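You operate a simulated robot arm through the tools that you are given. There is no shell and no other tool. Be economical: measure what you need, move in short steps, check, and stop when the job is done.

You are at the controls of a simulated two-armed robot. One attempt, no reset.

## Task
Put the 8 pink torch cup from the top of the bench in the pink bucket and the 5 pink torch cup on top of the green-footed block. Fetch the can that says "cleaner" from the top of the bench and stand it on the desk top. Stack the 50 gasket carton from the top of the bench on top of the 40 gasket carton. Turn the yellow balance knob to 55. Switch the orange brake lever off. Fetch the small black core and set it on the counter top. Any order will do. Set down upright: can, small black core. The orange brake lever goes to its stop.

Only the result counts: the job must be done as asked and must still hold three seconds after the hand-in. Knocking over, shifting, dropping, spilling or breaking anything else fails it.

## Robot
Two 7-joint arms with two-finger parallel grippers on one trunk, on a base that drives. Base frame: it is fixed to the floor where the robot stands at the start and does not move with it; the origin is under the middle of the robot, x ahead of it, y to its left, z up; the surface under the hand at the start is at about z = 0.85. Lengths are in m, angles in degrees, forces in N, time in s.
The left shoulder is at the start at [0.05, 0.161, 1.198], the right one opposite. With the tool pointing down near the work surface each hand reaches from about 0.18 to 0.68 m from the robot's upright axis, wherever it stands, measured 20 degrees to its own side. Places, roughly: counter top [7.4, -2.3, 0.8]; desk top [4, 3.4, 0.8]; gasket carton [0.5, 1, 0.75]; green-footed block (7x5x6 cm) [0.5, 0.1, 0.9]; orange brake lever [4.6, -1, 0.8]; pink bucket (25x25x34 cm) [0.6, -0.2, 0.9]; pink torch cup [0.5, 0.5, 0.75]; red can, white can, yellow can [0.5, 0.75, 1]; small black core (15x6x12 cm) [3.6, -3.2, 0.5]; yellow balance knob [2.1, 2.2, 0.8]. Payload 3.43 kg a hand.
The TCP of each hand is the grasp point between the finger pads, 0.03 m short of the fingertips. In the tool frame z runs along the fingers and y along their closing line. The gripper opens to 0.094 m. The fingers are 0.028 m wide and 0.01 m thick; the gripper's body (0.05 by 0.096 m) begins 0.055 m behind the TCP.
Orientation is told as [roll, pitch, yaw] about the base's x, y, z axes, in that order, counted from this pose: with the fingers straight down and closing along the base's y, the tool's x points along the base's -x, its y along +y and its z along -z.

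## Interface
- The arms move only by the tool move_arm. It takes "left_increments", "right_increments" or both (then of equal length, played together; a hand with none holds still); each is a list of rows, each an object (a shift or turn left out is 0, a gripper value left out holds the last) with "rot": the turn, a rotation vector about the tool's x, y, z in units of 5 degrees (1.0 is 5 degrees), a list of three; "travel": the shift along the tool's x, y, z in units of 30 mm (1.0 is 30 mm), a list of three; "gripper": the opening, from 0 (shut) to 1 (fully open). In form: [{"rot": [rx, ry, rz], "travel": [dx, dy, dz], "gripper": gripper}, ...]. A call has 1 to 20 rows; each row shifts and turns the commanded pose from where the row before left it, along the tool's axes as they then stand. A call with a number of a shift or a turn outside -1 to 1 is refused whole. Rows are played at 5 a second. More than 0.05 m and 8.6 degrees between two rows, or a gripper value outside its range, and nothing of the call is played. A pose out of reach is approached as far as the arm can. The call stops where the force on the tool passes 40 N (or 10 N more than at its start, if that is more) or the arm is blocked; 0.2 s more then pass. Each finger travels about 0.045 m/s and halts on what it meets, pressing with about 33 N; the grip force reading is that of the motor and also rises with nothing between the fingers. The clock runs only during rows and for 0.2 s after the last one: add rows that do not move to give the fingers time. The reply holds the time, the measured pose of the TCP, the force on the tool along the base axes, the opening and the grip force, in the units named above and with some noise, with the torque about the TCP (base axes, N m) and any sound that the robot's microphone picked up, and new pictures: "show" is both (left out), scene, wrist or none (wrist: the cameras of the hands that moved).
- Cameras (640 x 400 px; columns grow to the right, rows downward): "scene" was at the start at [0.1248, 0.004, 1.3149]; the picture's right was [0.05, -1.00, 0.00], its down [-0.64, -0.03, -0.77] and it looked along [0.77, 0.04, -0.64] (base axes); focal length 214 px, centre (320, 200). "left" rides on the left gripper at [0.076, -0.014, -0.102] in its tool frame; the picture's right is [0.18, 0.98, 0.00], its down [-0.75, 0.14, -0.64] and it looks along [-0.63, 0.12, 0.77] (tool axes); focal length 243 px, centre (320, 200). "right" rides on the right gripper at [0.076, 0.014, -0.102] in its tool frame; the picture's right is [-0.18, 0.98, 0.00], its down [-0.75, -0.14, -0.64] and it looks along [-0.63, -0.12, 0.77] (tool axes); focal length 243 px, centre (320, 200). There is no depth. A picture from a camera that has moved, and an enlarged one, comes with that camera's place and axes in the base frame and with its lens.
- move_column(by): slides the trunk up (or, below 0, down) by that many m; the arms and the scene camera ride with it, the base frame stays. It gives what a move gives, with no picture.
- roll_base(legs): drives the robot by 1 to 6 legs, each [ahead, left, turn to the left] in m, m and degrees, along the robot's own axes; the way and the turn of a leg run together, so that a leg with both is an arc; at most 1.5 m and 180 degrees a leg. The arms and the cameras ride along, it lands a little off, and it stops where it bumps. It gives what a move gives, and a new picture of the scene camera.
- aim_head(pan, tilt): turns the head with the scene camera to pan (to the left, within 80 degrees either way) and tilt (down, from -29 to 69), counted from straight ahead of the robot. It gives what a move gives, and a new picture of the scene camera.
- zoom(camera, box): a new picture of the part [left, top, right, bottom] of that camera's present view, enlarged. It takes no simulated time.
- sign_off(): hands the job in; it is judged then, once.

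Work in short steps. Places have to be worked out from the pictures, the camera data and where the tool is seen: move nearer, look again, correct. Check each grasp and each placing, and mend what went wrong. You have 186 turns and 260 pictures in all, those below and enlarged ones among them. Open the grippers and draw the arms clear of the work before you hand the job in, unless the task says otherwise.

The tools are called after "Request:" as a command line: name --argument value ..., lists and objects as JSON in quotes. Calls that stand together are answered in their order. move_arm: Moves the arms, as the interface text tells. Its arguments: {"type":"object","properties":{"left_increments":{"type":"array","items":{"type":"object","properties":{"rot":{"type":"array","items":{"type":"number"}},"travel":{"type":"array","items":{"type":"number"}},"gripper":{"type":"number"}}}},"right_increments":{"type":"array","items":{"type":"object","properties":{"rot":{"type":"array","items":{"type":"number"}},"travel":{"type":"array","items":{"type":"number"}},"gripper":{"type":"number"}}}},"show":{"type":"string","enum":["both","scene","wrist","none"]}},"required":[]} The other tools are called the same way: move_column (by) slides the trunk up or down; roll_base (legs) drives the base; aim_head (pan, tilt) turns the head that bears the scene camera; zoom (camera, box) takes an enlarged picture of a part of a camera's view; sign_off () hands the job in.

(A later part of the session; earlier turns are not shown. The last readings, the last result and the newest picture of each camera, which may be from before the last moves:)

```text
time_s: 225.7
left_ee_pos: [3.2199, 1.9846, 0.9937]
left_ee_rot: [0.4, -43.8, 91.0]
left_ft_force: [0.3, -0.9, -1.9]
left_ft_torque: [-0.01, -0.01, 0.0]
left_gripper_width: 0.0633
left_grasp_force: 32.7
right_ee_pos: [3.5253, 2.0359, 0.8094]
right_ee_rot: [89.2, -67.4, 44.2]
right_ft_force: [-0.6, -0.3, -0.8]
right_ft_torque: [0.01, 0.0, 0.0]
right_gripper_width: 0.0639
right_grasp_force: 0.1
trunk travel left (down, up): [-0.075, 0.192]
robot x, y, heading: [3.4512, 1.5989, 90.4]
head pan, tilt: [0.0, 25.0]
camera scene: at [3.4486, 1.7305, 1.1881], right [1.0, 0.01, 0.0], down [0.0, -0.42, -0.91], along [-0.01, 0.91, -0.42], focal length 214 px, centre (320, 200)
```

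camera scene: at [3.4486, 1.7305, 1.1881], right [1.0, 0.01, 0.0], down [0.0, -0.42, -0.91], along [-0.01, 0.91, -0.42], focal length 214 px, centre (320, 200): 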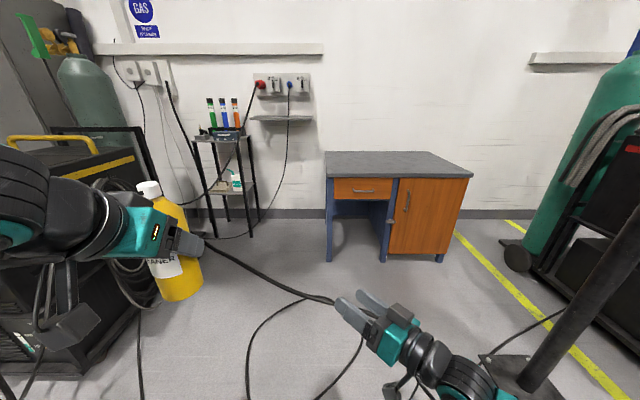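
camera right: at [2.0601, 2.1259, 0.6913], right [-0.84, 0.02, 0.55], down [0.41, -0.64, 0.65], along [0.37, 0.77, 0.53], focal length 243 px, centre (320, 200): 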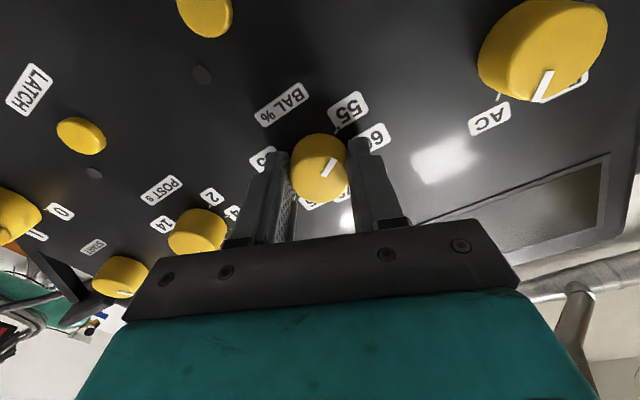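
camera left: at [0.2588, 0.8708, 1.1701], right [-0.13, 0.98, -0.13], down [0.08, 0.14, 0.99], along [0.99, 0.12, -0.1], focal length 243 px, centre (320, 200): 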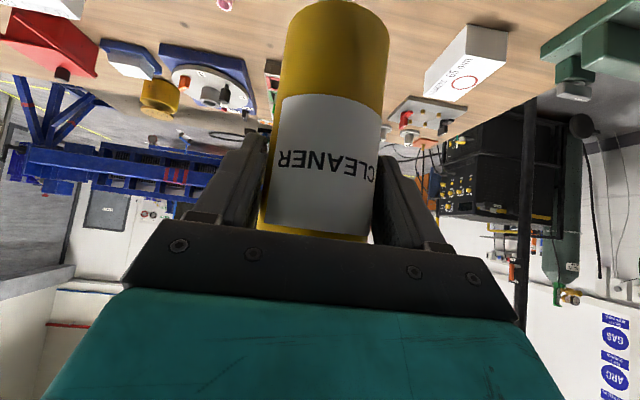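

Desk front edge at y≈3.05, x≈3.5–4.45. Raise the column, shift right 0.27 m, and drive forward to y≈2.6.

Request:
move_column --by 0.18

Request:
roll_base --legs '[[0, -0.25, 0], [0.6, 0, 0], [0.4, 0, 0]]'

Request:
aim_head --pan 0 --tilt 45

```text
time_s: 227.7
left_ee_pos: [3.2189, 1.984, 1.1731]
left_ee_rot: [0.5, -43.6, 91.0]
left_ft_force: [-0.6, 0.3, -4.0]
left_ft_torque: [-0.03, 0.01, 0.02]
left_gripper_width: 0.0634
left_grasp_force: 33.1
right_ee_pos: [3.5249, 2.0352, 0.9901]
right_ee_rot: [89.1, -67.4, 44.3]
right_ft_force: [-0.2, 0.3, 0.4]
right_ft_torque: [-0.05, -0.01, -0.01]
right_gripper_width: 0.0639
right_grasp_force: 0.1
trunk travel left (down, up): [-0.255, 0.012]
robot x, y, heading: [3.4526, 1.5988, 90.6]
head pan, tilt: [0.0, 25.0]
```

```text
time_s: 235.6
left_ee_pos: [3.4841, 2.9912, 1.1739]
left_ee_rot: [0.5, -43.7, 90.1]
left_ft_force: [0.0, 1.8, -3.3]
left_ft_torque: [-0.05, 0.01, -0.01]
left_gripper_width: 0.0632
left_grasp_force: 32.7
right_ee_pos: [3.7895, 3.0377, 0.9893]
right_ee_rot: [89.2, -67.4, 43.4]
right_ft_force: [-0.5, 0.2, 0.2]
right_ft_torque: [0.0, -0.03, -0.01]
right_gripper_width: 0.0639
right_grasp_force: 0.0
trunk travel left (down, up): [-0.255, 0.012]
robot x, y, heading: [3.7073, 2.6059, 89.5]
head pan, tilt: [0.0, 25.0]
camera scene: at [3.708, 2.7338, 1.368], right [1.0, -0.01, 0.0], down [0.0, -0.42, -0.91], along [0.01, 0.91, -0.42], focal length 214 px, centre (320, 200)
```

scene: 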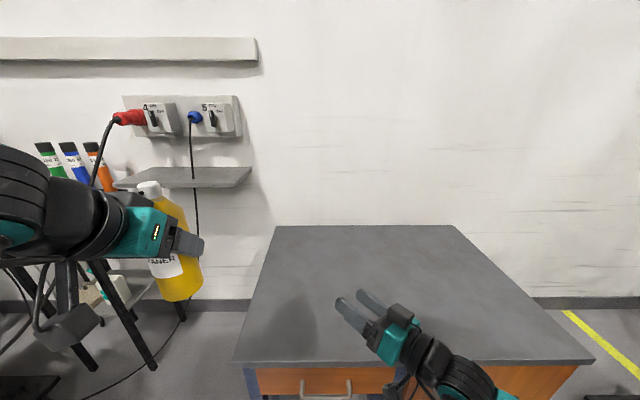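

```text
time_s: 236.4
left_ee_pos: [3.4836, 2.992, 1.1735]
left_ee_rot: [0.5, -43.6, 90.1]
left_ft_force: [0.1, -0.1, -3.2]
left_ft_torque: [-0.04, 0.03, -0.02]
left_gripper_width: 0.063
left_grasp_force: 32.7
right_ee_pos: [3.7885, 3.0373, 0.9902]
right_ee_rot: [89.0, -67.4, 43.3]
right_ft_force: [0.3, 0.2, -0.6]
right_ft_torque: [0.0, 0.0, 0.01]
right_gripper_width: 0.064
right_grasp_force: 0.0
trunk travel left (down, up): [-0.255, 0.012]
robot x, y, heading: [3.7026, 2.5989, 89.5]
head pan, tilt: [0.0, 45.0]
camera scene: at [3.7079, 2.7226, 1.3376], right [1.0, -0.01, 0.0], down [-0.01, -0.71, -0.71], along [0.01, 0.71, -0.71], focal length 214 px, centre (320, 200)
```

scene: 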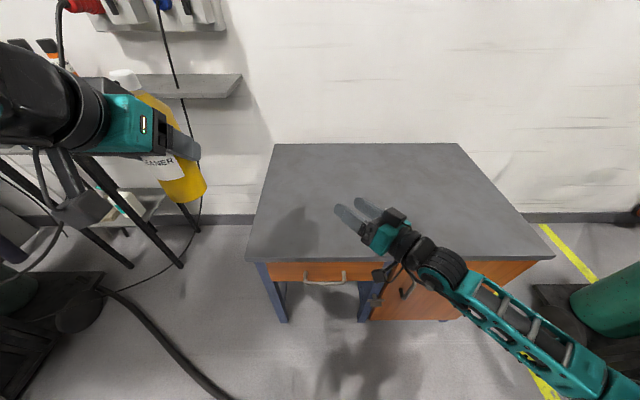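

Draw the right hand back 0.15 m and move the can over the desk at about (3.62, 3.25).

Request:
move_arm --right_increments '[{"travel": [0, 0, -1]}, {"travel": [0, 0, -1]}, {"travel": [0, 0, -1]}, {"travel": [0, 0, -1]}, {"travel": [0, 0, -1]}, {}, {}, {}, {}]' --left_increments '[{"travel": [-0.785, -0.565, 0.75]}, {"travel": [-0.785, -0.565, 0.75]}, {"travel": [-0.785, -0.565, 0.75]}, {"travel": [-0.785, -0.565, 0.75]}, {"travel": [-0.785, -0.565, 0.75]}, {"travel": [-0.785, -0.565, 0.75]}, {"travel": [-0.785, -0.565, 0.75]}, {"travel": [-0.785, -0.565, 0.75]}, {}]' --show "scene"

```text
time_s: 238.4
left_ee_pos: [3.6182, 3.2538, 1.1735]
left_ee_rot: [0.5, -43.7, 90.0]
left_ft_force: [0.5, 0.7, -2.7]
left_ft_torque: [-0.03, 0.0, 0.03]
left_gripper_width: 0.0634
left_grasp_force: 32.5
right_ee_pos: [3.8916, 2.9264, 0.9888]
right_ee_rot: [89.0, -67.3, 43.2]
right_ft_force: [-0.2, -0.1, -0.1]
right_ft_torque: [-0.01, 0.01, 0.01]
right_gripper_width: 0.0638
right_grasp_force: 0.1
trunk travel left (down, up): [-0.255, 0.012]
robot x, y, heading: [3.7046, 2.5979, 89.6]
head pan, tilt: [0.0, 45.0]
camera scene: at [3.7077, 2.7225, 1.3375], right [1.0, -0.01, 0.0], down [-0.01, -0.71, -0.71], along [0.01, 0.71, -0.71], focal length 214 px, centre (320, 200)
```

scene: 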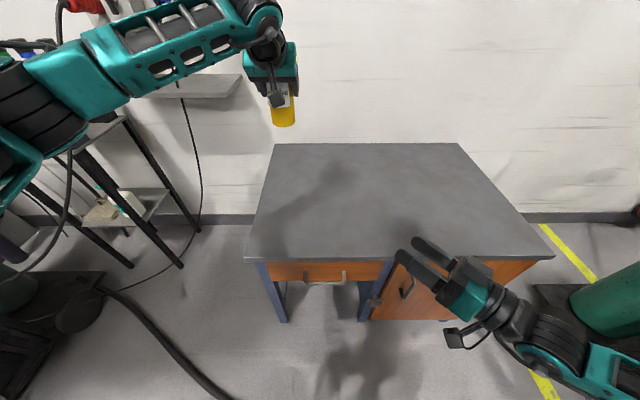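

Correct the 1.4° tilt and lower to z≈0.92.

Request:
move_arm --left_increments '[{"rot": [0, -0.28, 0]}, {"travel": [0.71, 0, 0.73]}, {"travel": [0.71, 0, 0.73]}, {"travel": [0.71, 0, 0.73]}, {"travel": [0.71, 0, 0.73]}, {"travel": [0.71, 0, 0.73]}, {"travel": [0.71, 0, 0.73]}, {"travel": [0.71, 0, 0.73]}, {"travel": [0.71, 0, 0.73]}, {}]' --show "both"

```text
time_s: 240.6
left_ee_pos: [3.6164, 3.2569, 0.9284]
left_ee_rot: [0.5, -45.2, 90.2]
left_ft_force: [-0.6, 0.7, -3.1]
left_ft_torque: [-0.02, 0.02, 0.02]
left_gripper_width: 0.0633
left_grasp_force: 33.1
right_ee_pos: [3.8925, 2.9279, 0.9889]
right_ee_rot: [89.1, -67.4, 43.3]
right_ft_force: [0.2, 1.1, 1.4]
right_ft_torque: [-0.03, 0.03, 0.02]
right_gripper_width: 0.064
right_grasp_force: 0.0
trunk travel left (down, up): [-0.255, 0.012]
robot x, y, heading: [3.7123, 2.5997, 89.5]
head pan, tilt: [0.0, 45.0]
camera scene: at [3.708, 2.7226, 1.3375], right [1.0, -0.01, 0.0], down [-0.01, -0.71, -0.71], along [0.01, 0.71, -0.71], focal length 214 px, centre (320, 200)
camera left: at [3.6327, 3.1295, 0.9471], right [-0.98, -0.14, -0.12], down [-0.14, 0.08, 0.99], along [-0.13, 0.99, -0.09], focal length 243 px, centre (320, 200)
```

scene: 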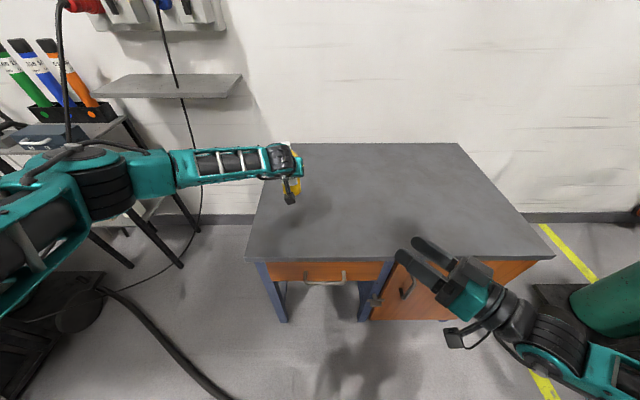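
left: 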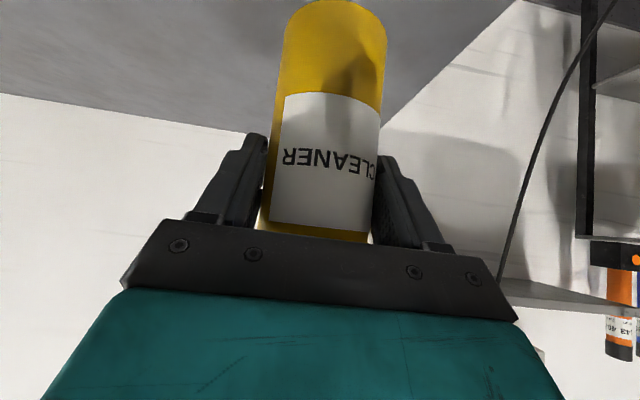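

Keep lowering in steps.

Request:
move_arm --left_increments '[{"travel": [0.35, 0, 0.35]}, {"travel": [0.35, 0, 0.35]}, {"travel": [0.24, 0, 0.24]}, {}]' --show "none"

Request:
move_arm --left_increments '[{"travel": [0.12, 0, 0.12]}, {"travel": [0.12, 0, 0.12]}, {"travel": [0.12, 0, 0.12]}, {}]' --show "wrist"

```text
time_s: 241.6
left_ee_pos: [3.6162, 3.2575, 0.8887]
left_ee_rot: [0.5, -45.1, 89.9]
left_ft_force: [-0.5, 0.4, -2.9]
left_ft_torque: [-0.06, 0.02, 0.03]
left_gripper_width: 0.0631
left_grasp_force: 33.4
right_ee_pos: [3.8903, 2.9273, 0.9891]
right_ee_rot: [89.0, -67.3, 43.3]
right_ft_force: [-0.2, -0.2, 0.4]
right_ft_torque: [0.01, -0.01, 0.0]
right_gripper_width: 0.0638
right_grasp_force: 0.1
trunk travel left (down, up): [-0.255, 0.012]
robot x, y, heading: [3.71, 2.5993, 89.5]
head pan, tilt: [0.0, 45.0]
```

```text
time_s: 242.6
left_ee_pos: [3.6161, 3.2578, 0.8727]
left_ee_rot: [0.5, -45.2, 90.0]
left_ft_force: [-0.2, 0.8, -3.7]
left_ft_torque: [-0.01, 0.02, -0.01]
left_gripper_width: 0.063
left_grasp_force: 33.0
right_ee_pos: [3.8915, 2.9274, 0.9887]
right_ee_rot: [89.1, -67.4, 43.3]
right_ft_force: [-0.1, 0.0, 0.7]
right_ft_torque: [-0.05, -0.02, -0.01]
right_gripper_width: 0.0635
right_grasp_force: 0.1
trunk travel left (down, up): [-0.255, 0.012]
robot x, y, heading: [3.707, 2.6019, 89.5]
head pan, tilt: [0.0, 45.0]
camera left: at [3.6313, 3.1306, 0.8924], right [-0.98, -0.14, -0.12], down [-0.14, 0.08, 0.99], along [-0.13, 0.99, -0.09], focal length 243 px, centre (320, 200)
```

left: 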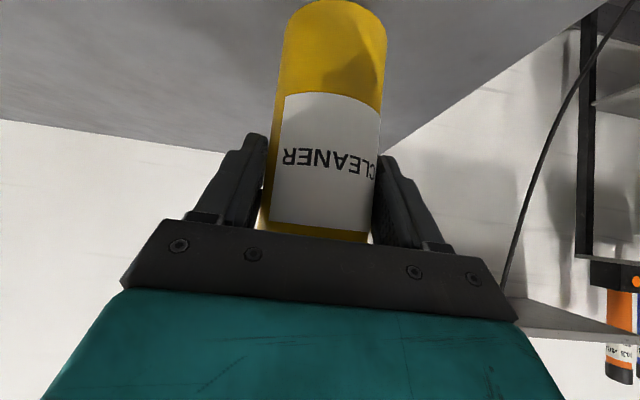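

Request:
move_arm --left_increments '[{"travel": [0.16, 0, 0.16]}, {"travel": [0.16, 0, 0.16]}, {"travel": [0.16, 0, 0.16]}, {}]' --show "none"

Request:
move_arm --left_increments '[{"travel": [0.08, 0, 0.08]}, {"travel": [0.08, 0, 0.08]}, {}]' --show "none"

```text
time_s: 243.6
left_ee_pos: [3.6148, 3.258, 0.8528]
left_ee_rot: [0.4, -45.1, 90.1]
left_ft_force: [-0.1, -0.9, -3.4]
left_ft_torque: [-0.03, 0.0, -0.01]
left_gripper_width: 0.0633
left_grasp_force: 33.1
right_ee_pos: [3.8915, 2.9278, 0.9887]
right_ee_rot: [89.1, -67.4, 43.3]
right_ft_force: [-0.4, -0.1, 0.3]
right_ft_torque: [0.0, -0.01, -0.02]
right_gripper_width: 0.0639
right_grasp_force: 0.0
trunk travel left (down, up): [-0.255, 0.012]
robot x, y, heading: [3.7062, 2.5984, 89.6]
head pan, tilt: [0.0, 45.0]
```

```text
time_s: 244.4
left_ee_pos: [3.615, 3.2577, 0.8502]
left_ee_rot: [0.5, -45.6, 90.0]
left_ft_force: [-1.7, -1.1, 14.6]
left_ft_torque: [-0.38, 0.3, 0.02]
left_gripper_width: 0.0632
left_grasp_force: 33.4
right_ee_pos: [3.8909, 2.9265, 0.9896]
right_ee_rot: [89.5, -67.5, 43.1]
right_ft_force: [-0.2, 0.0, -0.1]
right_ft_torque: [0.01, 0.0, 0.0]
right_gripper_width: 0.0641
right_grasp_force: 0.1
trunk travel left (down, up): [-0.255, 0.012]
robot x, y, heading: [3.7061, 2.6019, 89.6]
head pan, tilt: [0.0, 45.0]
```

Contact at z≈0.850. Relieve 2 mm, open and withdraw along the tool axis.

Request:
move_arm --left_increments '[{"travel": [-0.06, 0, -0.06]}, {}, {"gripper": 0.8}, {"gripper": 1.0}, {}, {"travel": [0, 0, -0.5]}, {"travel": [0, 0, -1]}, {"travel": [0, 0, -1]}, {"travel": [0, 0, -1]}, {"travel": [0, 0, -1]}, {}]' --show "both"

```text
time_s: 246.8
left_ee_pos: [3.6183, 3.163, 0.9446]
left_ee_rot: [0.5, -45.2, 90.1]
left_ft_force: [-0.3, -0.1, -0.4]
left_ft_torque: [0.02, 0.01, 0.02]
left_gripper_width: 0.0939
left_grasp_force: 0.0
right_ee_pos: [3.8921, 2.9282, 0.9888]
right_ee_rot: [89.1, -67.4, 43.3]
right_ft_force: [0.0, -0.5, 1.0]
right_ft_torque: [-0.01, -0.02, -0.01]
right_gripper_width: 0.0639
right_grasp_force: 0.1
trunk travel left (down, up): [-0.255, 0.012]
robot x, y, heading: [3.7055, 2.601, 89.6]
head pan, tilt: [0.0, 45.0]
camera scene: at [3.7081, 2.7224, 1.3375], right [1.0, -0.01, 0.0], down [-0.01, -0.71, -0.71], along [0.01, 0.71, -0.71], focal length 214 px, centre (320, 200)
camera left: at [3.6338, 3.0356, 0.9632], right [-0.98, -0.14, -0.12], down [-0.14, 0.08, 0.99], along [-0.13, 0.99, -0.09], focal length 243 px, centre (320, 200)
```

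scene: 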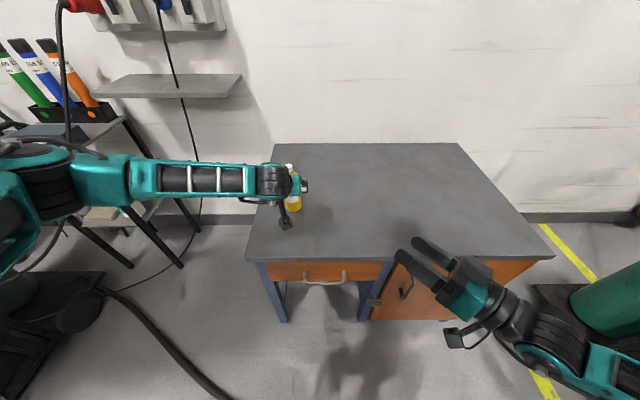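
left: 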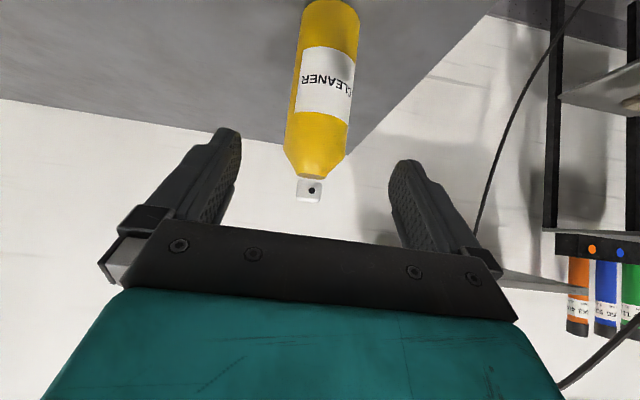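

Can stands on the desk. Withdraw the left arm further, back out, and look around toward −y for the lever.

Request:
move_arm --left_increments '[{"travel": [0, 0, -1]}, {"travel": [0, 0, -1]}, {"travel": [0, 0, -1]}, {"travel": [0, 0, -1]}, {"travel": [0, 0, -1]}, {"travel": [0, 0, -1]}]' --show "none"

Request:
roll_base --legs '[[-0.9, 0, 0]]'

Request:
aim_head --pan -80 --tilt 20

```text
time_s: 248.2
left_ee_pos: [3.6196, 3.0319, 1.0716]
left_ee_rot: [0.7, -45.1, 90.0]
left_ft_force: [0.3, -0.4, 0.2]
left_ft_torque: [0.01, 0.02, 0.03]
left_gripper_width: 0.0939
left_grasp_force: 0.0
right_ee_pos: [3.8912, 2.9271, 0.9894]
right_ee_rot: [89.2, -67.4, 43.2]
right_ft_force: [0.1, 0.5, 0.2]
right_ft_torque: [-0.01, 0.03, -0.04]
right_gripper_width: 0.0639
right_grasp_force: 0.0
trunk travel left (down, up): [-0.255, 0.012]
robot x, y, heading: [3.7065, 2.6036, 89.6]
head pan, tilt: [0.0, 45.0]
```

```text
time_s: 253.0
left_ee_pos: [3.6111, 2.1244, 1.0707]
left_ee_rot: [0.5, -45.2, 89.0]
left_ft_force: [0.1, -0.6, 0.0]
left_ft_torque: [0.0, 0.01, 0.03]
left_gripper_width: 0.0939
left_grasp_force: 0.0
right_ee_pos: [3.8807, 2.0146, 0.9896]
right_ee_rot: [89.2, -67.5, 42.2]
right_ft_force: [0.3, -1.0, 0.2]
right_ft_torque: [0.01, -0.05, 0.02]
right_gripper_width: 0.064
right_grasp_force: 0.0
trunk travel left (down, up): [-0.255, 0.012]
robot x, y, heading: [3.6909, 1.6899, 88.5]
head pan, tilt: [0.0, 45.0]
camera scene: at [3.6947, 1.813, 1.3376], right [1.0, -0.03, 0.0], down [-0.02, -0.71, -0.71], along [0.02, 0.71, -0.71], focal length 214 px, centre (320, 200)
```

scene: 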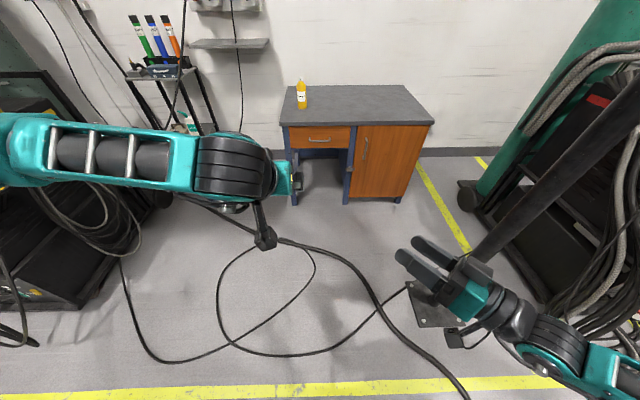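

```text
time_s: 254.6
left_ee_pos: [3.6102, 2.1263, 1.0714]
left_ee_rot: [0.5, -45.2, 88.8]
left_ft_force: [0.4, -0.3, 0.1]
left_ft_torque: [0.01, 0.0, 0.05]
left_gripper_width: 0.0938
left_grasp_force: 0.1
right_ee_pos: [3.8807, 2.0145, 0.9896]
right_ee_rot: [89.2, -67.4, 42.3]
right_ft_force: [-0.7, -0.3, -0.2]
right_ft_torque: [0.0, 0.03, -0.01]
right_gripper_width: 0.0639
right_grasp_force: 0.1
trunk travel left (down, up): [-0.255, 0.012]
robot x, y, heading: [3.6908, 1.6925, 88.5]
head pan, tilt: [-80.0, 20.0]
camera scene: at [3.7846, 1.7457, 1.3762], right [0.15, -0.99, 0.0], down [-0.34, -0.05, -0.94], along [0.93, 0.14, -0.34], focal length 214 px, centre (320, 200)
```

scene: 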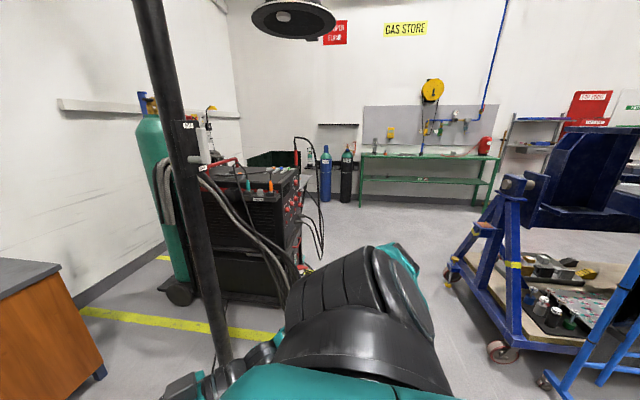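

Turn the robot right to see the area toward −y.

Request:
roll_base --legs '[[0, 0, -70]]'

Request:
aim_head --pan -75 --tilt 15

Request:
aim_head --pan -20 --tilt 15

```text
time_s: 258.0
left_ee_pos: [4.0761, 1.9071, 1.0713]
left_ee_rot: [0.5, -45.2, 17.6]
left_ft_force: [0.1, -0.4, 0.1]
left_ft_torque: [-0.03, 0.02, 0.0]
left_gripper_width: 0.0942
left_grasp_force: 0.1
right_ee_pos: [4.0584, 1.6152, 0.989]
right_ee_rot: [89.3, -67.4, -29.1]
right_ft_force: [-0.1, -0.1, -0.4]
right_ft_torque: [-0.05, -0.03, -0.02]
right_gripper_width: 0.0638
right_grasp_force: 0.1
trunk travel left (down, up): [-0.255, 0.012]
robot x, y, heading: [3.6933, 1.6912, 17.0]
head pan, tilt: [-80.0, 20.0]
camera scene: at [3.7722, 1.6208, 1.3762], right [-0.89, -0.46, 0.0], down [-0.16, 0.3, -0.94], along [0.43, -0.84, -0.34], focal length 214 px, centre (320, 200)
```

scene: 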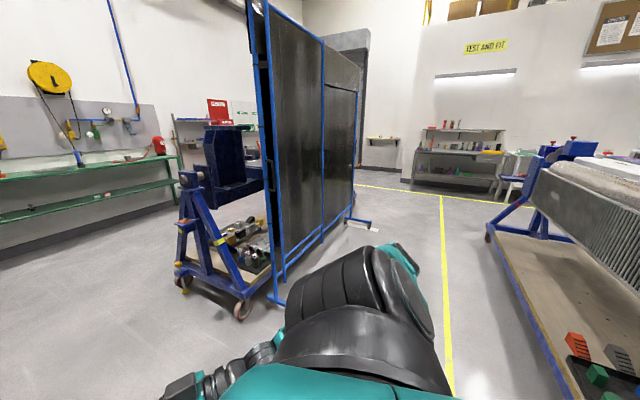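

```text
time_s: 258.7
left_ee_pos: [4.0772, 1.9074, 1.0708]
left_ee_rot: [0.6, -45.2, 17.6]
left_ft_force: [0.6, 0.7, -0.4]
left_ft_torque: [-0.01, 0.03, 0.03]
left_gripper_width: 0.0939
left_grasp_force: 0.0
right_ee_pos: [4.0579, 1.6153, 0.9883]
right_ee_rot: [89.2, -67.4, -29.1]
right_ft_force: [-0.2, -0.5, 0.0]
right_ft_torque: [0.03, 0.0, 0.0]
right_gripper_width: 0.0634
right_grasp_force: 0.1
trunk travel left (down, up): [-0.255, 0.012]
robot x, y, heading: [3.6889, 1.6902, 17.1]
head pan, tilt: [-75.0, 15.0]
camera scene: at [3.7794, 1.6247, 1.3843], right [-0.85, -0.53, 0.0], down [-0.14, 0.22, -0.97], along [0.51, -0.82, -0.26], focal length 214 px, centre (320, 200)
```

scene: 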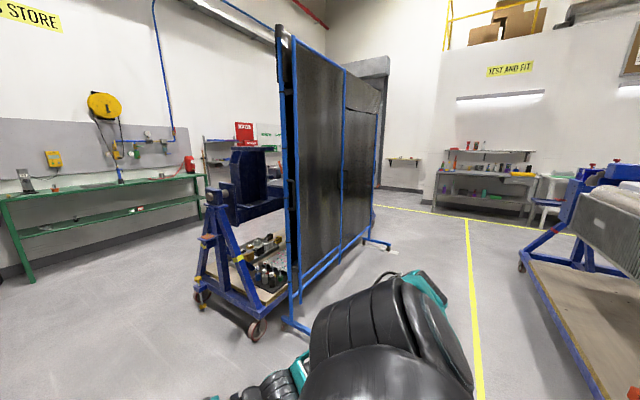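

```text
time_s: 259.9
left_ee_pos: [4.0763, 1.908, 1.0702]
left_ee_rot: [0.5, -45.1, 17.7]
left_ft_force: [0.1, 0.6, 0.1]
left_ft_torque: [-0.02, -0.02, -0.02]
left_gripper_width: 0.094
left_grasp_force: 0.2
right_ee_pos: [4.0596, 1.6145, 0.9894]
right_ee_rot: [89.2, -67.5, -29.1]
right_ft_force: [-0.9, -0.3, 0.4]
right_ft_torque: [0.01, -0.02, 0.05]
right_gripper_width: 0.0636
right_grasp_force: 0.0
trunk travel left (down, up): [-0.255, 0.012]
robot x, y, heading: [3.6925, 1.6895, 17.2]
head pan, tilt: [-20.0, 15.0]
camera scene: at [3.823, 1.6991, 1.3844], right [-0.05, -1.0, 0.0], down [-0.26, 0.01, -0.97], along [0.96, -0.05, -0.26], focal length 214 px, centre (320, 200)
```

scene: 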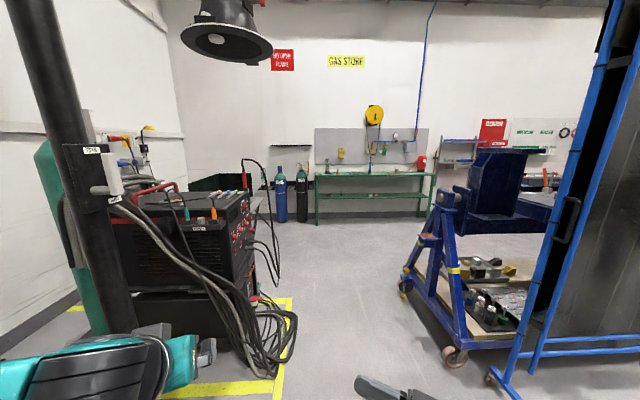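

There's an aisle (x≈3.0–4.45) leading −y between the frame and the screen. Turn to face −y and drive down it.

Request:
roll_base --legs '[[0, 0, -107], [1.4, 0, 0]]'

Request:
aim_head --pan 25 --tilt 15

```text
time_s: 271.3
left_ee_pos: [3.8185, -0.1329, 1.0702]
left_ee_rot: [0.5, -45.2, -88.6]
left_ft_force: [0.6, 0.3, -0.3]
left_ft_torque: [0.01, -0.01, -0.03]
left_gripper_width: 0.0939
left_grasp_force: 0.1
right_ee_pos: [3.5453, -0.0334, 0.9897]
right_ee_rot: [89.2, -67.4, -135.2]
right_ft_force: [0.0, 0.1, -1.1]
right_ft_torque: [0.0, -0.01, 0.02]
right_gripper_width: 0.0638
right_grasp_force: 0.0
trunk travel left (down, up): [-0.255, 0.012]
robot x, y, heading: [3.7189, 0.2985, -89.3]
head pan, tilt: [-20.0, 15.0]
camera scene: at [3.6898, 0.1678, 1.3843], right [-0.95, 0.33, 0.0], down [0.08, 0.24, -0.97], along [-0.32, -0.91, -0.26], focal length 214 px, centre (320, 200)
```

scene: 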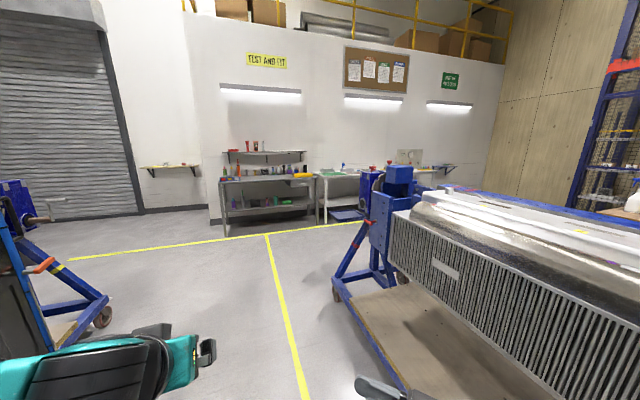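

```text
time_s: 272.5
left_ee_pos: [3.8188, -0.1336, 1.0716]
left_ee_rot: [0.6, -45.3, -88.7]
left_ft_force: [0.5, 0.3, 0.1]
left_ft_torque: [-0.02, -0.01, 0.01]
left_gripper_width: 0.0941
left_grasp_force: 0.0
right_ee_pos: [3.5455, -0.0332, 0.9886]
right_ee_rot: [89.2, -67.4, -135.3]
right_ft_force: [1.2, 0.0, -0.3]
right_ft_torque: [-0.01, -0.01, -0.02]
right_gripper_width: 0.0637
right_grasp_force: 0.0
trunk travel left (down, up): [-0.255, 0.012]
robot x, y, heading: [3.7221, 0.2977, -88.9]
head pan, tilt: [25.0, 15.0]
camera scene: at [3.7611, 0.1722, 1.3844], right [-0.9, -0.44, 0.0], down [-0.11, 0.23, -0.97], along [0.42, -0.87, -0.26], focal length 214 px, centre (320, 200)
```

scene: 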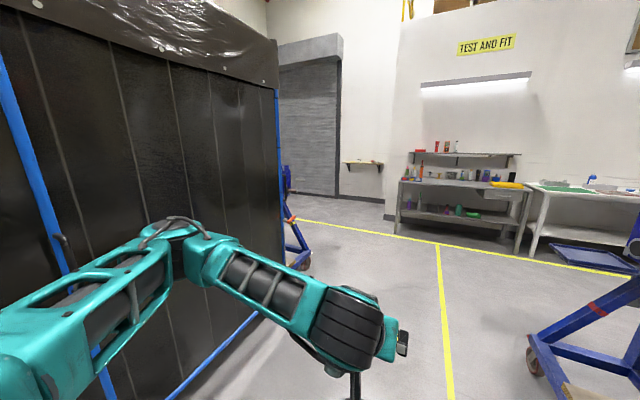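

The orange lever appears at ≈(4.66, −1.16, 0.8). Drive further to view it from the side.

Request:
roll_base --legs '[[1.45, 0, 0]]'

Request:
aim_head --pan 75 --tilt 25

```text
time_s: 279.8
left_ee_pos: [3.8619, -1.6148, 1.0705]
left_ee_rot: [0.5, -45.2, -87.7]
left_ft_force: [0.0, -1.1, -0.4]
left_ft_torque: [-0.01, 0.02, 0.0]
left_gripper_width: 0.0941
left_grasp_force: 0.0
right_ee_pos: [3.584, -1.52, 0.9897]
right_ee_rot: [89.2, -67.4, -134.4]
right_ft_force: [-0.1, 0.2, 0.7]
right_ft_torque: [-0.02, 0.01, -0.01]
right_gripper_width: 0.0637
right_grasp_force: 0.1
trunk travel left (down, up): [-0.255, 0.012]
robot x, y, heading: [3.7574, -1.1864, -88.1]
head pan, tilt: [25.0, 15.0]
camera scene: at [3.7996, -1.3106, 1.3844], right [-0.89, -0.45, 0.0], down [-0.12, 0.23, -0.97], along [0.44, -0.86, -0.26], focal length 214 px, centre (320, 200)
```

scene: 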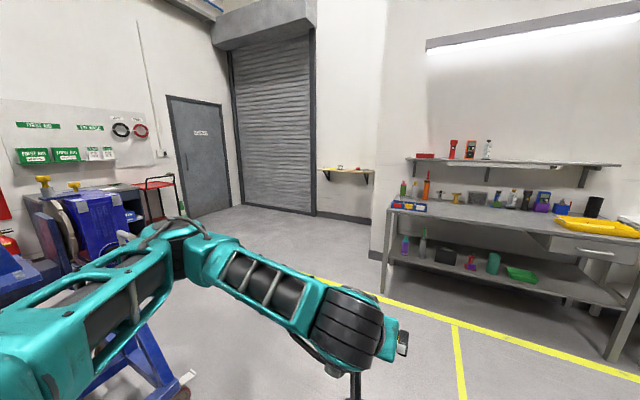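

```text
time_s: 281.0
left_ee_pos: [3.8618, -1.6148, 1.0707]
left_ee_rot: [0.5, -45.2, -87.6]
left_ft_force: [0.0, -0.6, 0.1]
left_ft_torque: [-0.01, 0.0, -0.03]
left_gripper_width: 0.094
left_grasp_force: 0.0
right_ee_pos: [3.5857, -1.5213, 0.989]
right_ee_rot: [89.2, -67.3, -134.4]
right_ft_force: [-0.8, 0.2, 0.0]
right_ft_torque: [-0.01, 0.0, 0.01]
right_gripper_width: 0.0639
right_grasp_force: 0.0
trunk travel left (down, up): [-0.255, 0.012]
robot x, y, heading: [3.7591, -1.1805, -88.2]
head pan, tilt: [75.0, 25.0]
camera scene: at [3.8471, -1.2482, 1.3682], right [-0.23, -0.97, 0.0], down [-0.41, 0.1, -0.91], along [0.88, -0.21, -0.42], focal length 214 px, centre (320, 200)
```

scene: 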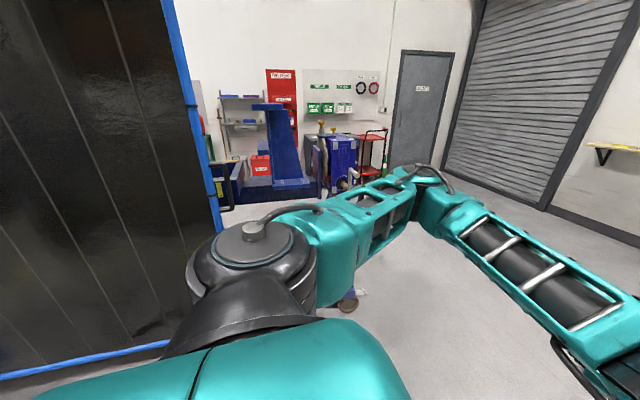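

Drive forward another 0.55 m and turn left to face the stand.

Request:
roll_base --legs '[[0.5, 0, 0], [0, 0, 88]]'

Request:
aim_head --pan 25 --tilt 25

```text
time_s: 287.7
left_ee_pos: [4.2027, -1.6038, 1.071]
left_ee_rot: [0.5, -45.2, 0.3]
left_ft_force: [0.0, -0.1, 0.4]
left_ft_torque: [0.01, 0.01, 0.0]
left_gripper_width: 0.0941
left_grasp_force: 0.1
right_ee_pos: [4.0985, -1.8788, 0.9894]
right_ee_rot: [89.2, -67.4, -46.4]
right_ft_force: [0.4, -0.1, -0.3]
right_ft_torque: [0.0, 0.01, 0.01]
right_gripper_width: 0.0638
right_grasp_force: 0.1
trunk travel left (down, up): [-0.255, 0.012]
robot x, y, heading: [3.77, -1.6982, -0.3]
head pan, tilt: [75.0, 25.0]
camera scene: at [3.8353, -1.6069, 1.3681], right [0.97, -0.26, 0.0], down [-0.11, -0.41, -0.91], along [0.24, 0.87, -0.42], focal length 214 px, centre (320, 200)
```

scene: 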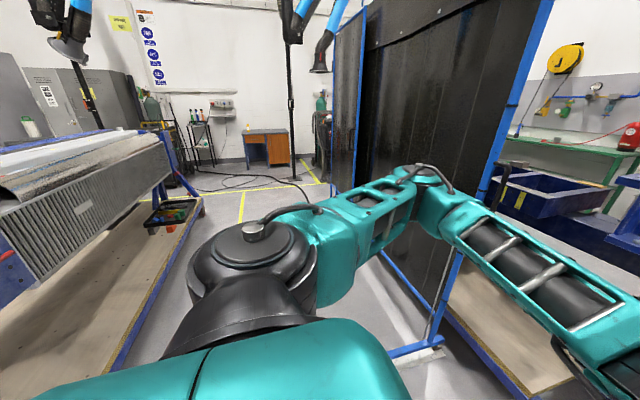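

```text
time_s: 288.9
left_ee_pos: [4.203, -1.6045, 1.0699]
left_ee_rot: [0.6, -45.1, 0.3]
left_ft_force: [0.1, -0.4, 0.8]
left_ft_torque: [0.0, 0.02, 0.0]
left_gripper_width: 0.0942
left_grasp_force: 0.0
right_ee_pos: [4.0976, -1.8783, 0.9889]
right_ee_rot: [89.2, -67.4, -46.4]
right_ft_force: [0.9, 0.4, -0.2]
right_ft_torque: [-0.01, 0.01, 0.0]
right_gripper_width: 0.0639
right_grasp_force: 0.1
trunk travel left (down, up): [-0.255, 0.012]
robot x, y, heading: [3.7708, -1.6999, 0.1]
head pan, tilt: [25.0, 25.0]
camera scene: at [3.8948, -1.6571, 1.3681], right [0.42, -0.91, 0.0], down [-0.38, -0.18, -0.91], along [0.82, 0.38, -0.42], focal length 214 px, centre (320, 200)
```

scene: 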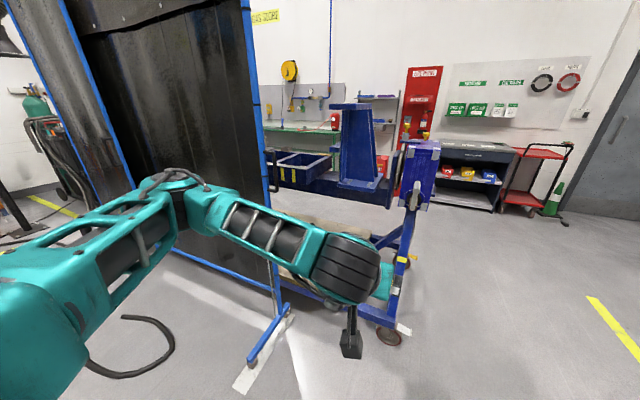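

The left forearm hides the lever; check the left wrist camera.

Request:
zoom --camera "left" --box '[0, 0, 640, 400]'

```text
1.00 times, centred on (320, 200) of left (not enlarged: the box is as wide or as high as the picture)
camera zoom: at [4.0772, -1.6215, 1.0894], right [-0.14, 0.98, -0.12], down [0.07, 0.14, 0.99], along [0.99, 0.13, -0.09], focal length 243 px, centre (320, 200)
```

zoom: 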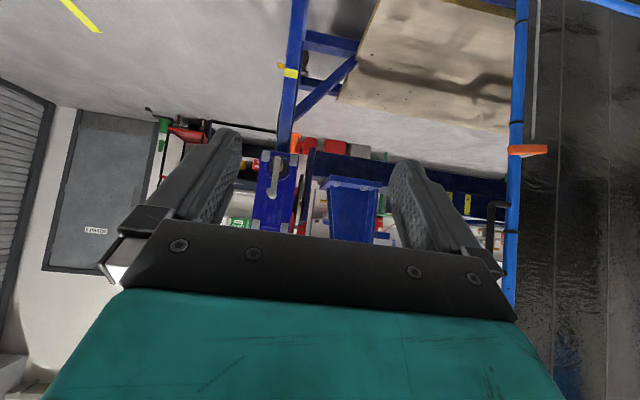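

Orange item at right: triangulates to ≈(4.60, −1.05, 0.85) — the lever. Zoom on it.

Request:
zoom --camera "left" --box '[470, 100, 590, 200]'

Request:
zoom --camera "left" --box '[250, 110, 350, 180]'

```text
4.00 times, centred on (530, 150) of left
camera zoom: at [4.0772, -1.6215, 1.0894], right [-0.14, 0.98, -0.12], down [0.07, 0.14, 0.99], along [0.99, 0.13, -0.09], focal length 970 px, centre (-520, 400)
```

zoom: 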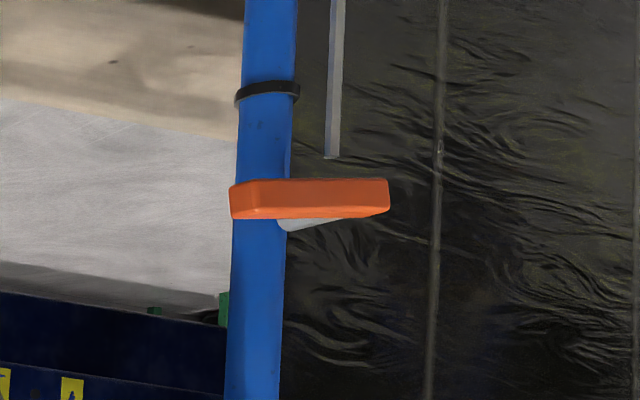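

```text
5.71 times, centred on (300, 145) of left
camera zoom: at [4.0772, -1.6215, 1.0894], right [-0.14, 0.98, -0.12], down [0.07, 0.14, 0.99], along [0.99, 0.13, -0.09], focal length 1386 px, centre (434, 514)
```

zoom: 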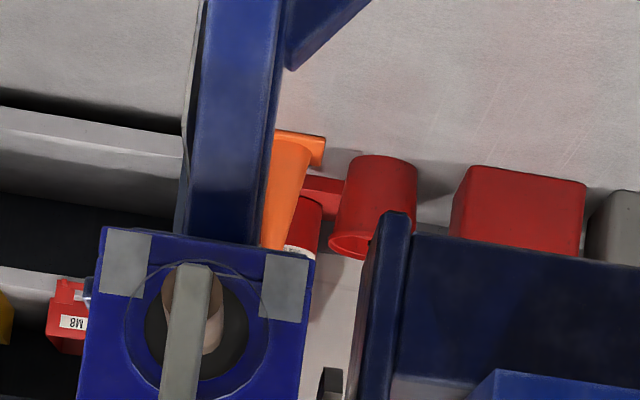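

The lever is on the aisle side by the screen's post. Turn the robot left 38° so the lever lies straight ahead between the arms.

Request:
roll_base --legs '[[0, 0, 38]]'

Request:
aim_head --pan 0 --tilt 30

Request:
zoom --camera "scene" --box '[240, 100, 400, 240]'

```text
time_s: 291.1
left_ee_pos: [4.0592, -1.3602, 1.0712]
left_ee_rot: [0.5, -45.2, 37.8]
left_ft_force: [0.8, 0.4, -0.8]
left_ft_torque: [-0.03, 0.01, 0.01]
left_gripper_width: 0.094
left_grasp_force: 0.0
right_ee_pos: [4.142, -1.6407, 0.9894]
right_ee_rot: [89.2, -67.5, -8.9]
right_ft_force: [-0.1, -0.5, 0.7]
right_ft_torque: [-0.03, 0.0, -0.02]
right_gripper_width: 0.0638
right_grasp_force: 0.1
trunk travel left (down, up): [-0.255, 0.012]
robot x, y, heading: [3.7743, -1.6989, 37.2]
head pan, tilt: [25.0, 25.0]
camera scene: at [3.8456, -1.5897, 1.3681], right [0.89, -0.46, 0.0], down [-0.2, -0.37, -0.91], along [0.42, 0.8, -0.42], focal length 214 px, centre (320, 200)
```

scene: 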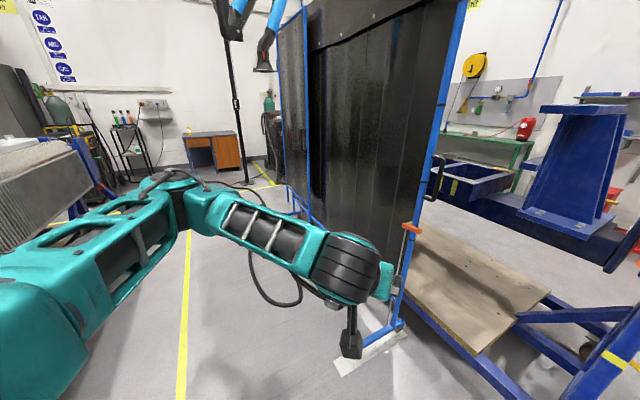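

```text
time_s: 292.0
left_ee_pos: [4.0579, -1.3594, 1.0707]
left_ee_rot: [0.5, -45.1, 37.8]
left_ft_force: [-0.7, 0.1, -0.8]
left_ft_torque: [0.02, 0.01, 0.01]
left_gripper_width: 0.0939
left_grasp_force: 0.1
right_ee_pos: [4.141, -1.6409, 0.9889]
right_ee_rot: [89.3, -67.5, -8.9]
right_ft_force: [0.2, -0.6, 0.9]
right_ft_torque: [0.03, -0.02, 0.0]
right_gripper_width: 0.064
right_grasp_force: 0.0
trunk travel left (down, up): [-0.255, 0.012]
robot x, y, heading: [3.7686, -1.6943, 37.3]
head pan, tilt: [0.0, 30.0]
camera scene: at [3.8748, -1.6165, 1.3602], right [0.61, -0.79, 0.0], down [-0.4, -0.3, -0.87], along [0.69, 0.53, -0.5], focal length 214 px, centre (320, 200)
```

scene: 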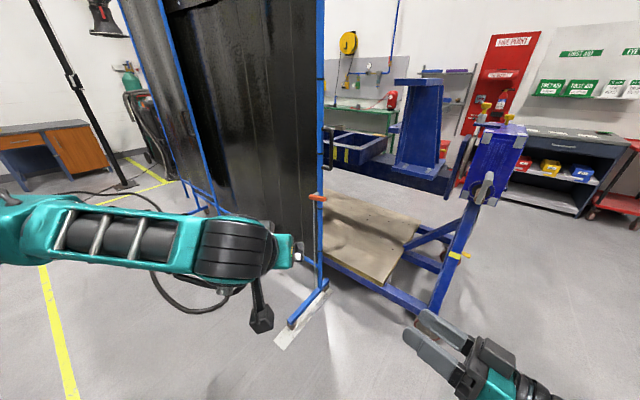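

```text
2.86 times, centred on (320, 170) of scene
camera zoom: at [3.8748, -1.6165, 1.3602], right [0.61, -0.79, 0.0], down [-0.4, -0.3, -0.87], along [0.69, 0.53, -0.5], focal length 613 px, centre (320, 286)
```

zoom: 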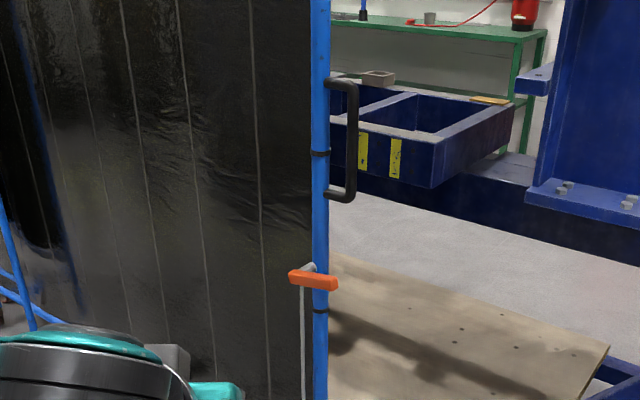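

Request:
zoom --camera "scene" --box '[296, 175, 346, 215]'

Request:
zoom --camera "scene" --box '[270, 180, 350, 350]'

```text
10.00 times, centred on (321, 195) of scene
camera zoom: at [3.8748, -1.6165, 1.3602], right [0.61, -0.79, 0.0], down [-0.4, -0.3, -0.87], along [0.69, 0.53, -0.5], focal length 2145 px, centre (310, 250)
```

zoom: 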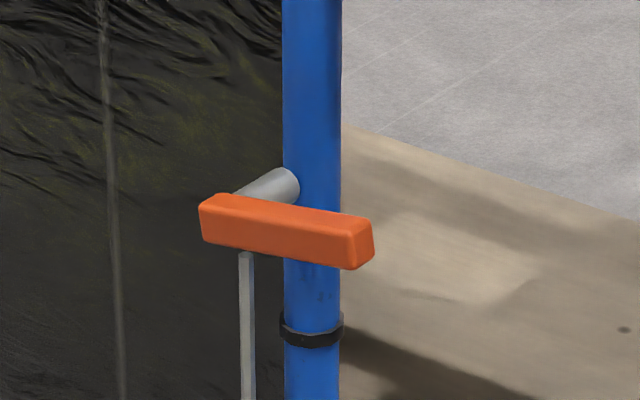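

```text
2.35 times, centred on (310, 265) of scene
camera zoom: at [3.8748, -1.6165, 1.3602], right [0.61, -0.79, 0.0], down [-0.4, -0.3, -0.87], along [0.69, 0.53, -0.5], focal length 505 px, centre (344, 47)
```

zoom: 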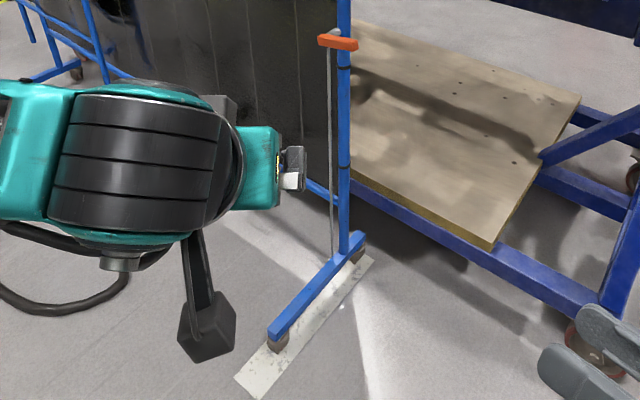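

The lever pivots on a short shaft off the post; its orange bar is horizontal, free end toward −y. Drive 0.28 m closer and bring the left wrist camera down for a close look for labels.

Request:
roll_base --legs '[[0.25, 0, 0]]'

Request:
move_arm --left_increments '[{"travel": [0.7, 0, 0.7]}, {"travel": [0.7, 0, 0.7]}, {"travel": [0.7, 0, 0.7]}, {"travel": [0.7, 0, 0.7]}, {}]' --show "both"

```text
time_s: 293.8
left_ee_pos: [4.257, -1.2058, 1.0707]
left_ee_rot: [0.5, -45.1, 38.0]
left_ft_force: [-0.6, -0.6, -0.4]
left_ft_torque: [-0.01, -0.02, -0.01]
left_gripper_width: 0.0941
left_grasp_force: 0.0
right_ee_pos: [4.3414, -1.486, 0.9886]
right_ee_rot: [89.2, -67.5, -8.7]
right_ft_force: [1.4, 1.0, 0.5]
right_ft_torque: [-0.01, 0.01, 0.02]
right_gripper_width: 0.0638
right_grasp_force: 0.0
trunk travel left (down, up): [-0.255, 0.012]
robot x, y, heading: [3.9701, -1.5426, 37.5]
head pan, tilt: [0.0, 30.0]
camera scene: at [4.0744, -1.4631, 1.3601], right [0.61, -0.79, 0.0], down [-0.4, -0.31, -0.87], along [0.69, 0.53, -0.5], focal length 214 px, centre (320, 200)
```

scene: 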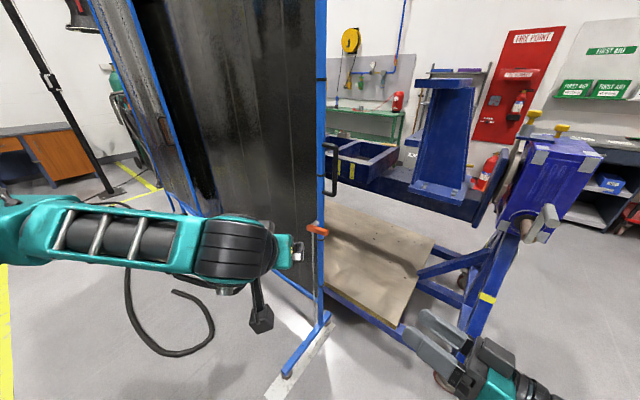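

```text
time_s: 295.0
left_ee_pos: [4.2566, -1.2065, 0.954]
left_ee_rot: [0.5, -45.2, 38.0]
left_ft_force: [-0.1, 0.0, -0.3]
left_ft_torque: [0.01, -0.01, -0.01]
left_gripper_width: 0.0939
left_grasp_force: 0.0
right_ee_pos: [4.3411, -1.4854, 0.9897]
right_ee_rot: [89.3, -67.3, -8.6]
right_ft_force: [-0.1, -0.2, 0.3]
right_ft_torque: [-0.03, 0.04, 0.04]
right_gripper_width: 0.064
right_grasp_force: 0.0
trunk travel left (down, up): [-0.255, 0.012]
robot x, y, heading: [3.9742, -1.5453, 37.3]
head pan, tilt: [0.0, 30.0]
camera scene: at [4.0739, -1.4635, 1.3602], right [0.61, -0.79, 0.0], down [-0.4, -0.3, -0.87], along [0.69, 0.53, -0.5], focal length 214 px, centre (320, 200)
camera left: at [4.1673, -1.2984, 0.9718], right [-0.71, 0.69, -0.12], down [-0.02, 0.15, 0.99], along [0.7, 0.71, -0.09], focal length 243 px, centre (320, 200)
```

scene: 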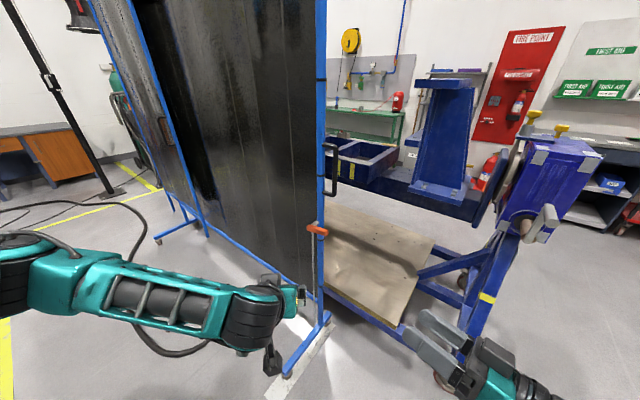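
left: 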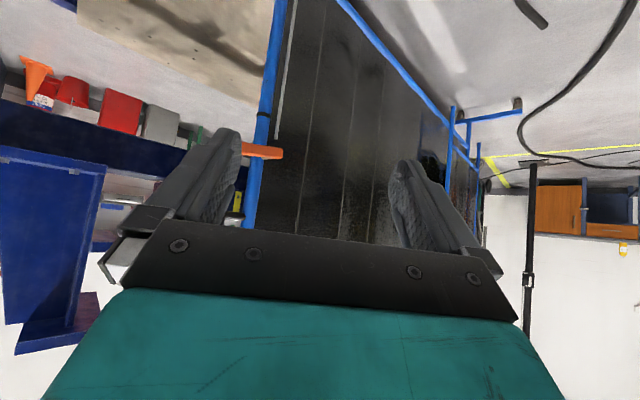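

Request:
zoom --camera "scene" --box '[292, 210, 342, 250]'

Request:
zoom --camera "left" --box '[225, 120, 305, 180]'

```text
10.00 times, centred on (317, 230) of scene
camera zoom: at [4.0739, -1.4635, 1.3602], right [0.61, -0.79, 0.0], down [-0.4, -0.3, -0.87], along [0.69, 0.53, -0.5], focal length 2145 px, centre (350, -100)
```

zoom: 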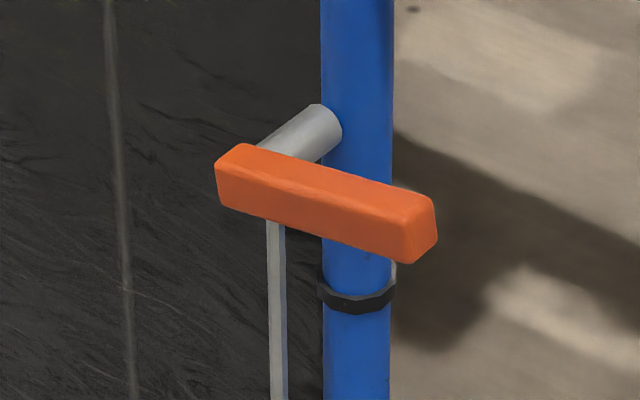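

```text
6.67 times, centred on (265, 150) of left
camera zoom: at [4.1673, -1.2984, 0.9718], right [-0.71, 0.69, -0.12], down [-0.02, 0.15, 0.99], along [0.7, 0.71, -0.09], focal length 1618 px, centre (687, 533)
```

zoom: 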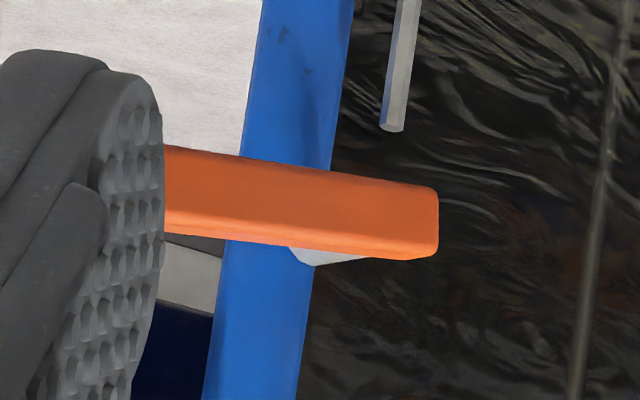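

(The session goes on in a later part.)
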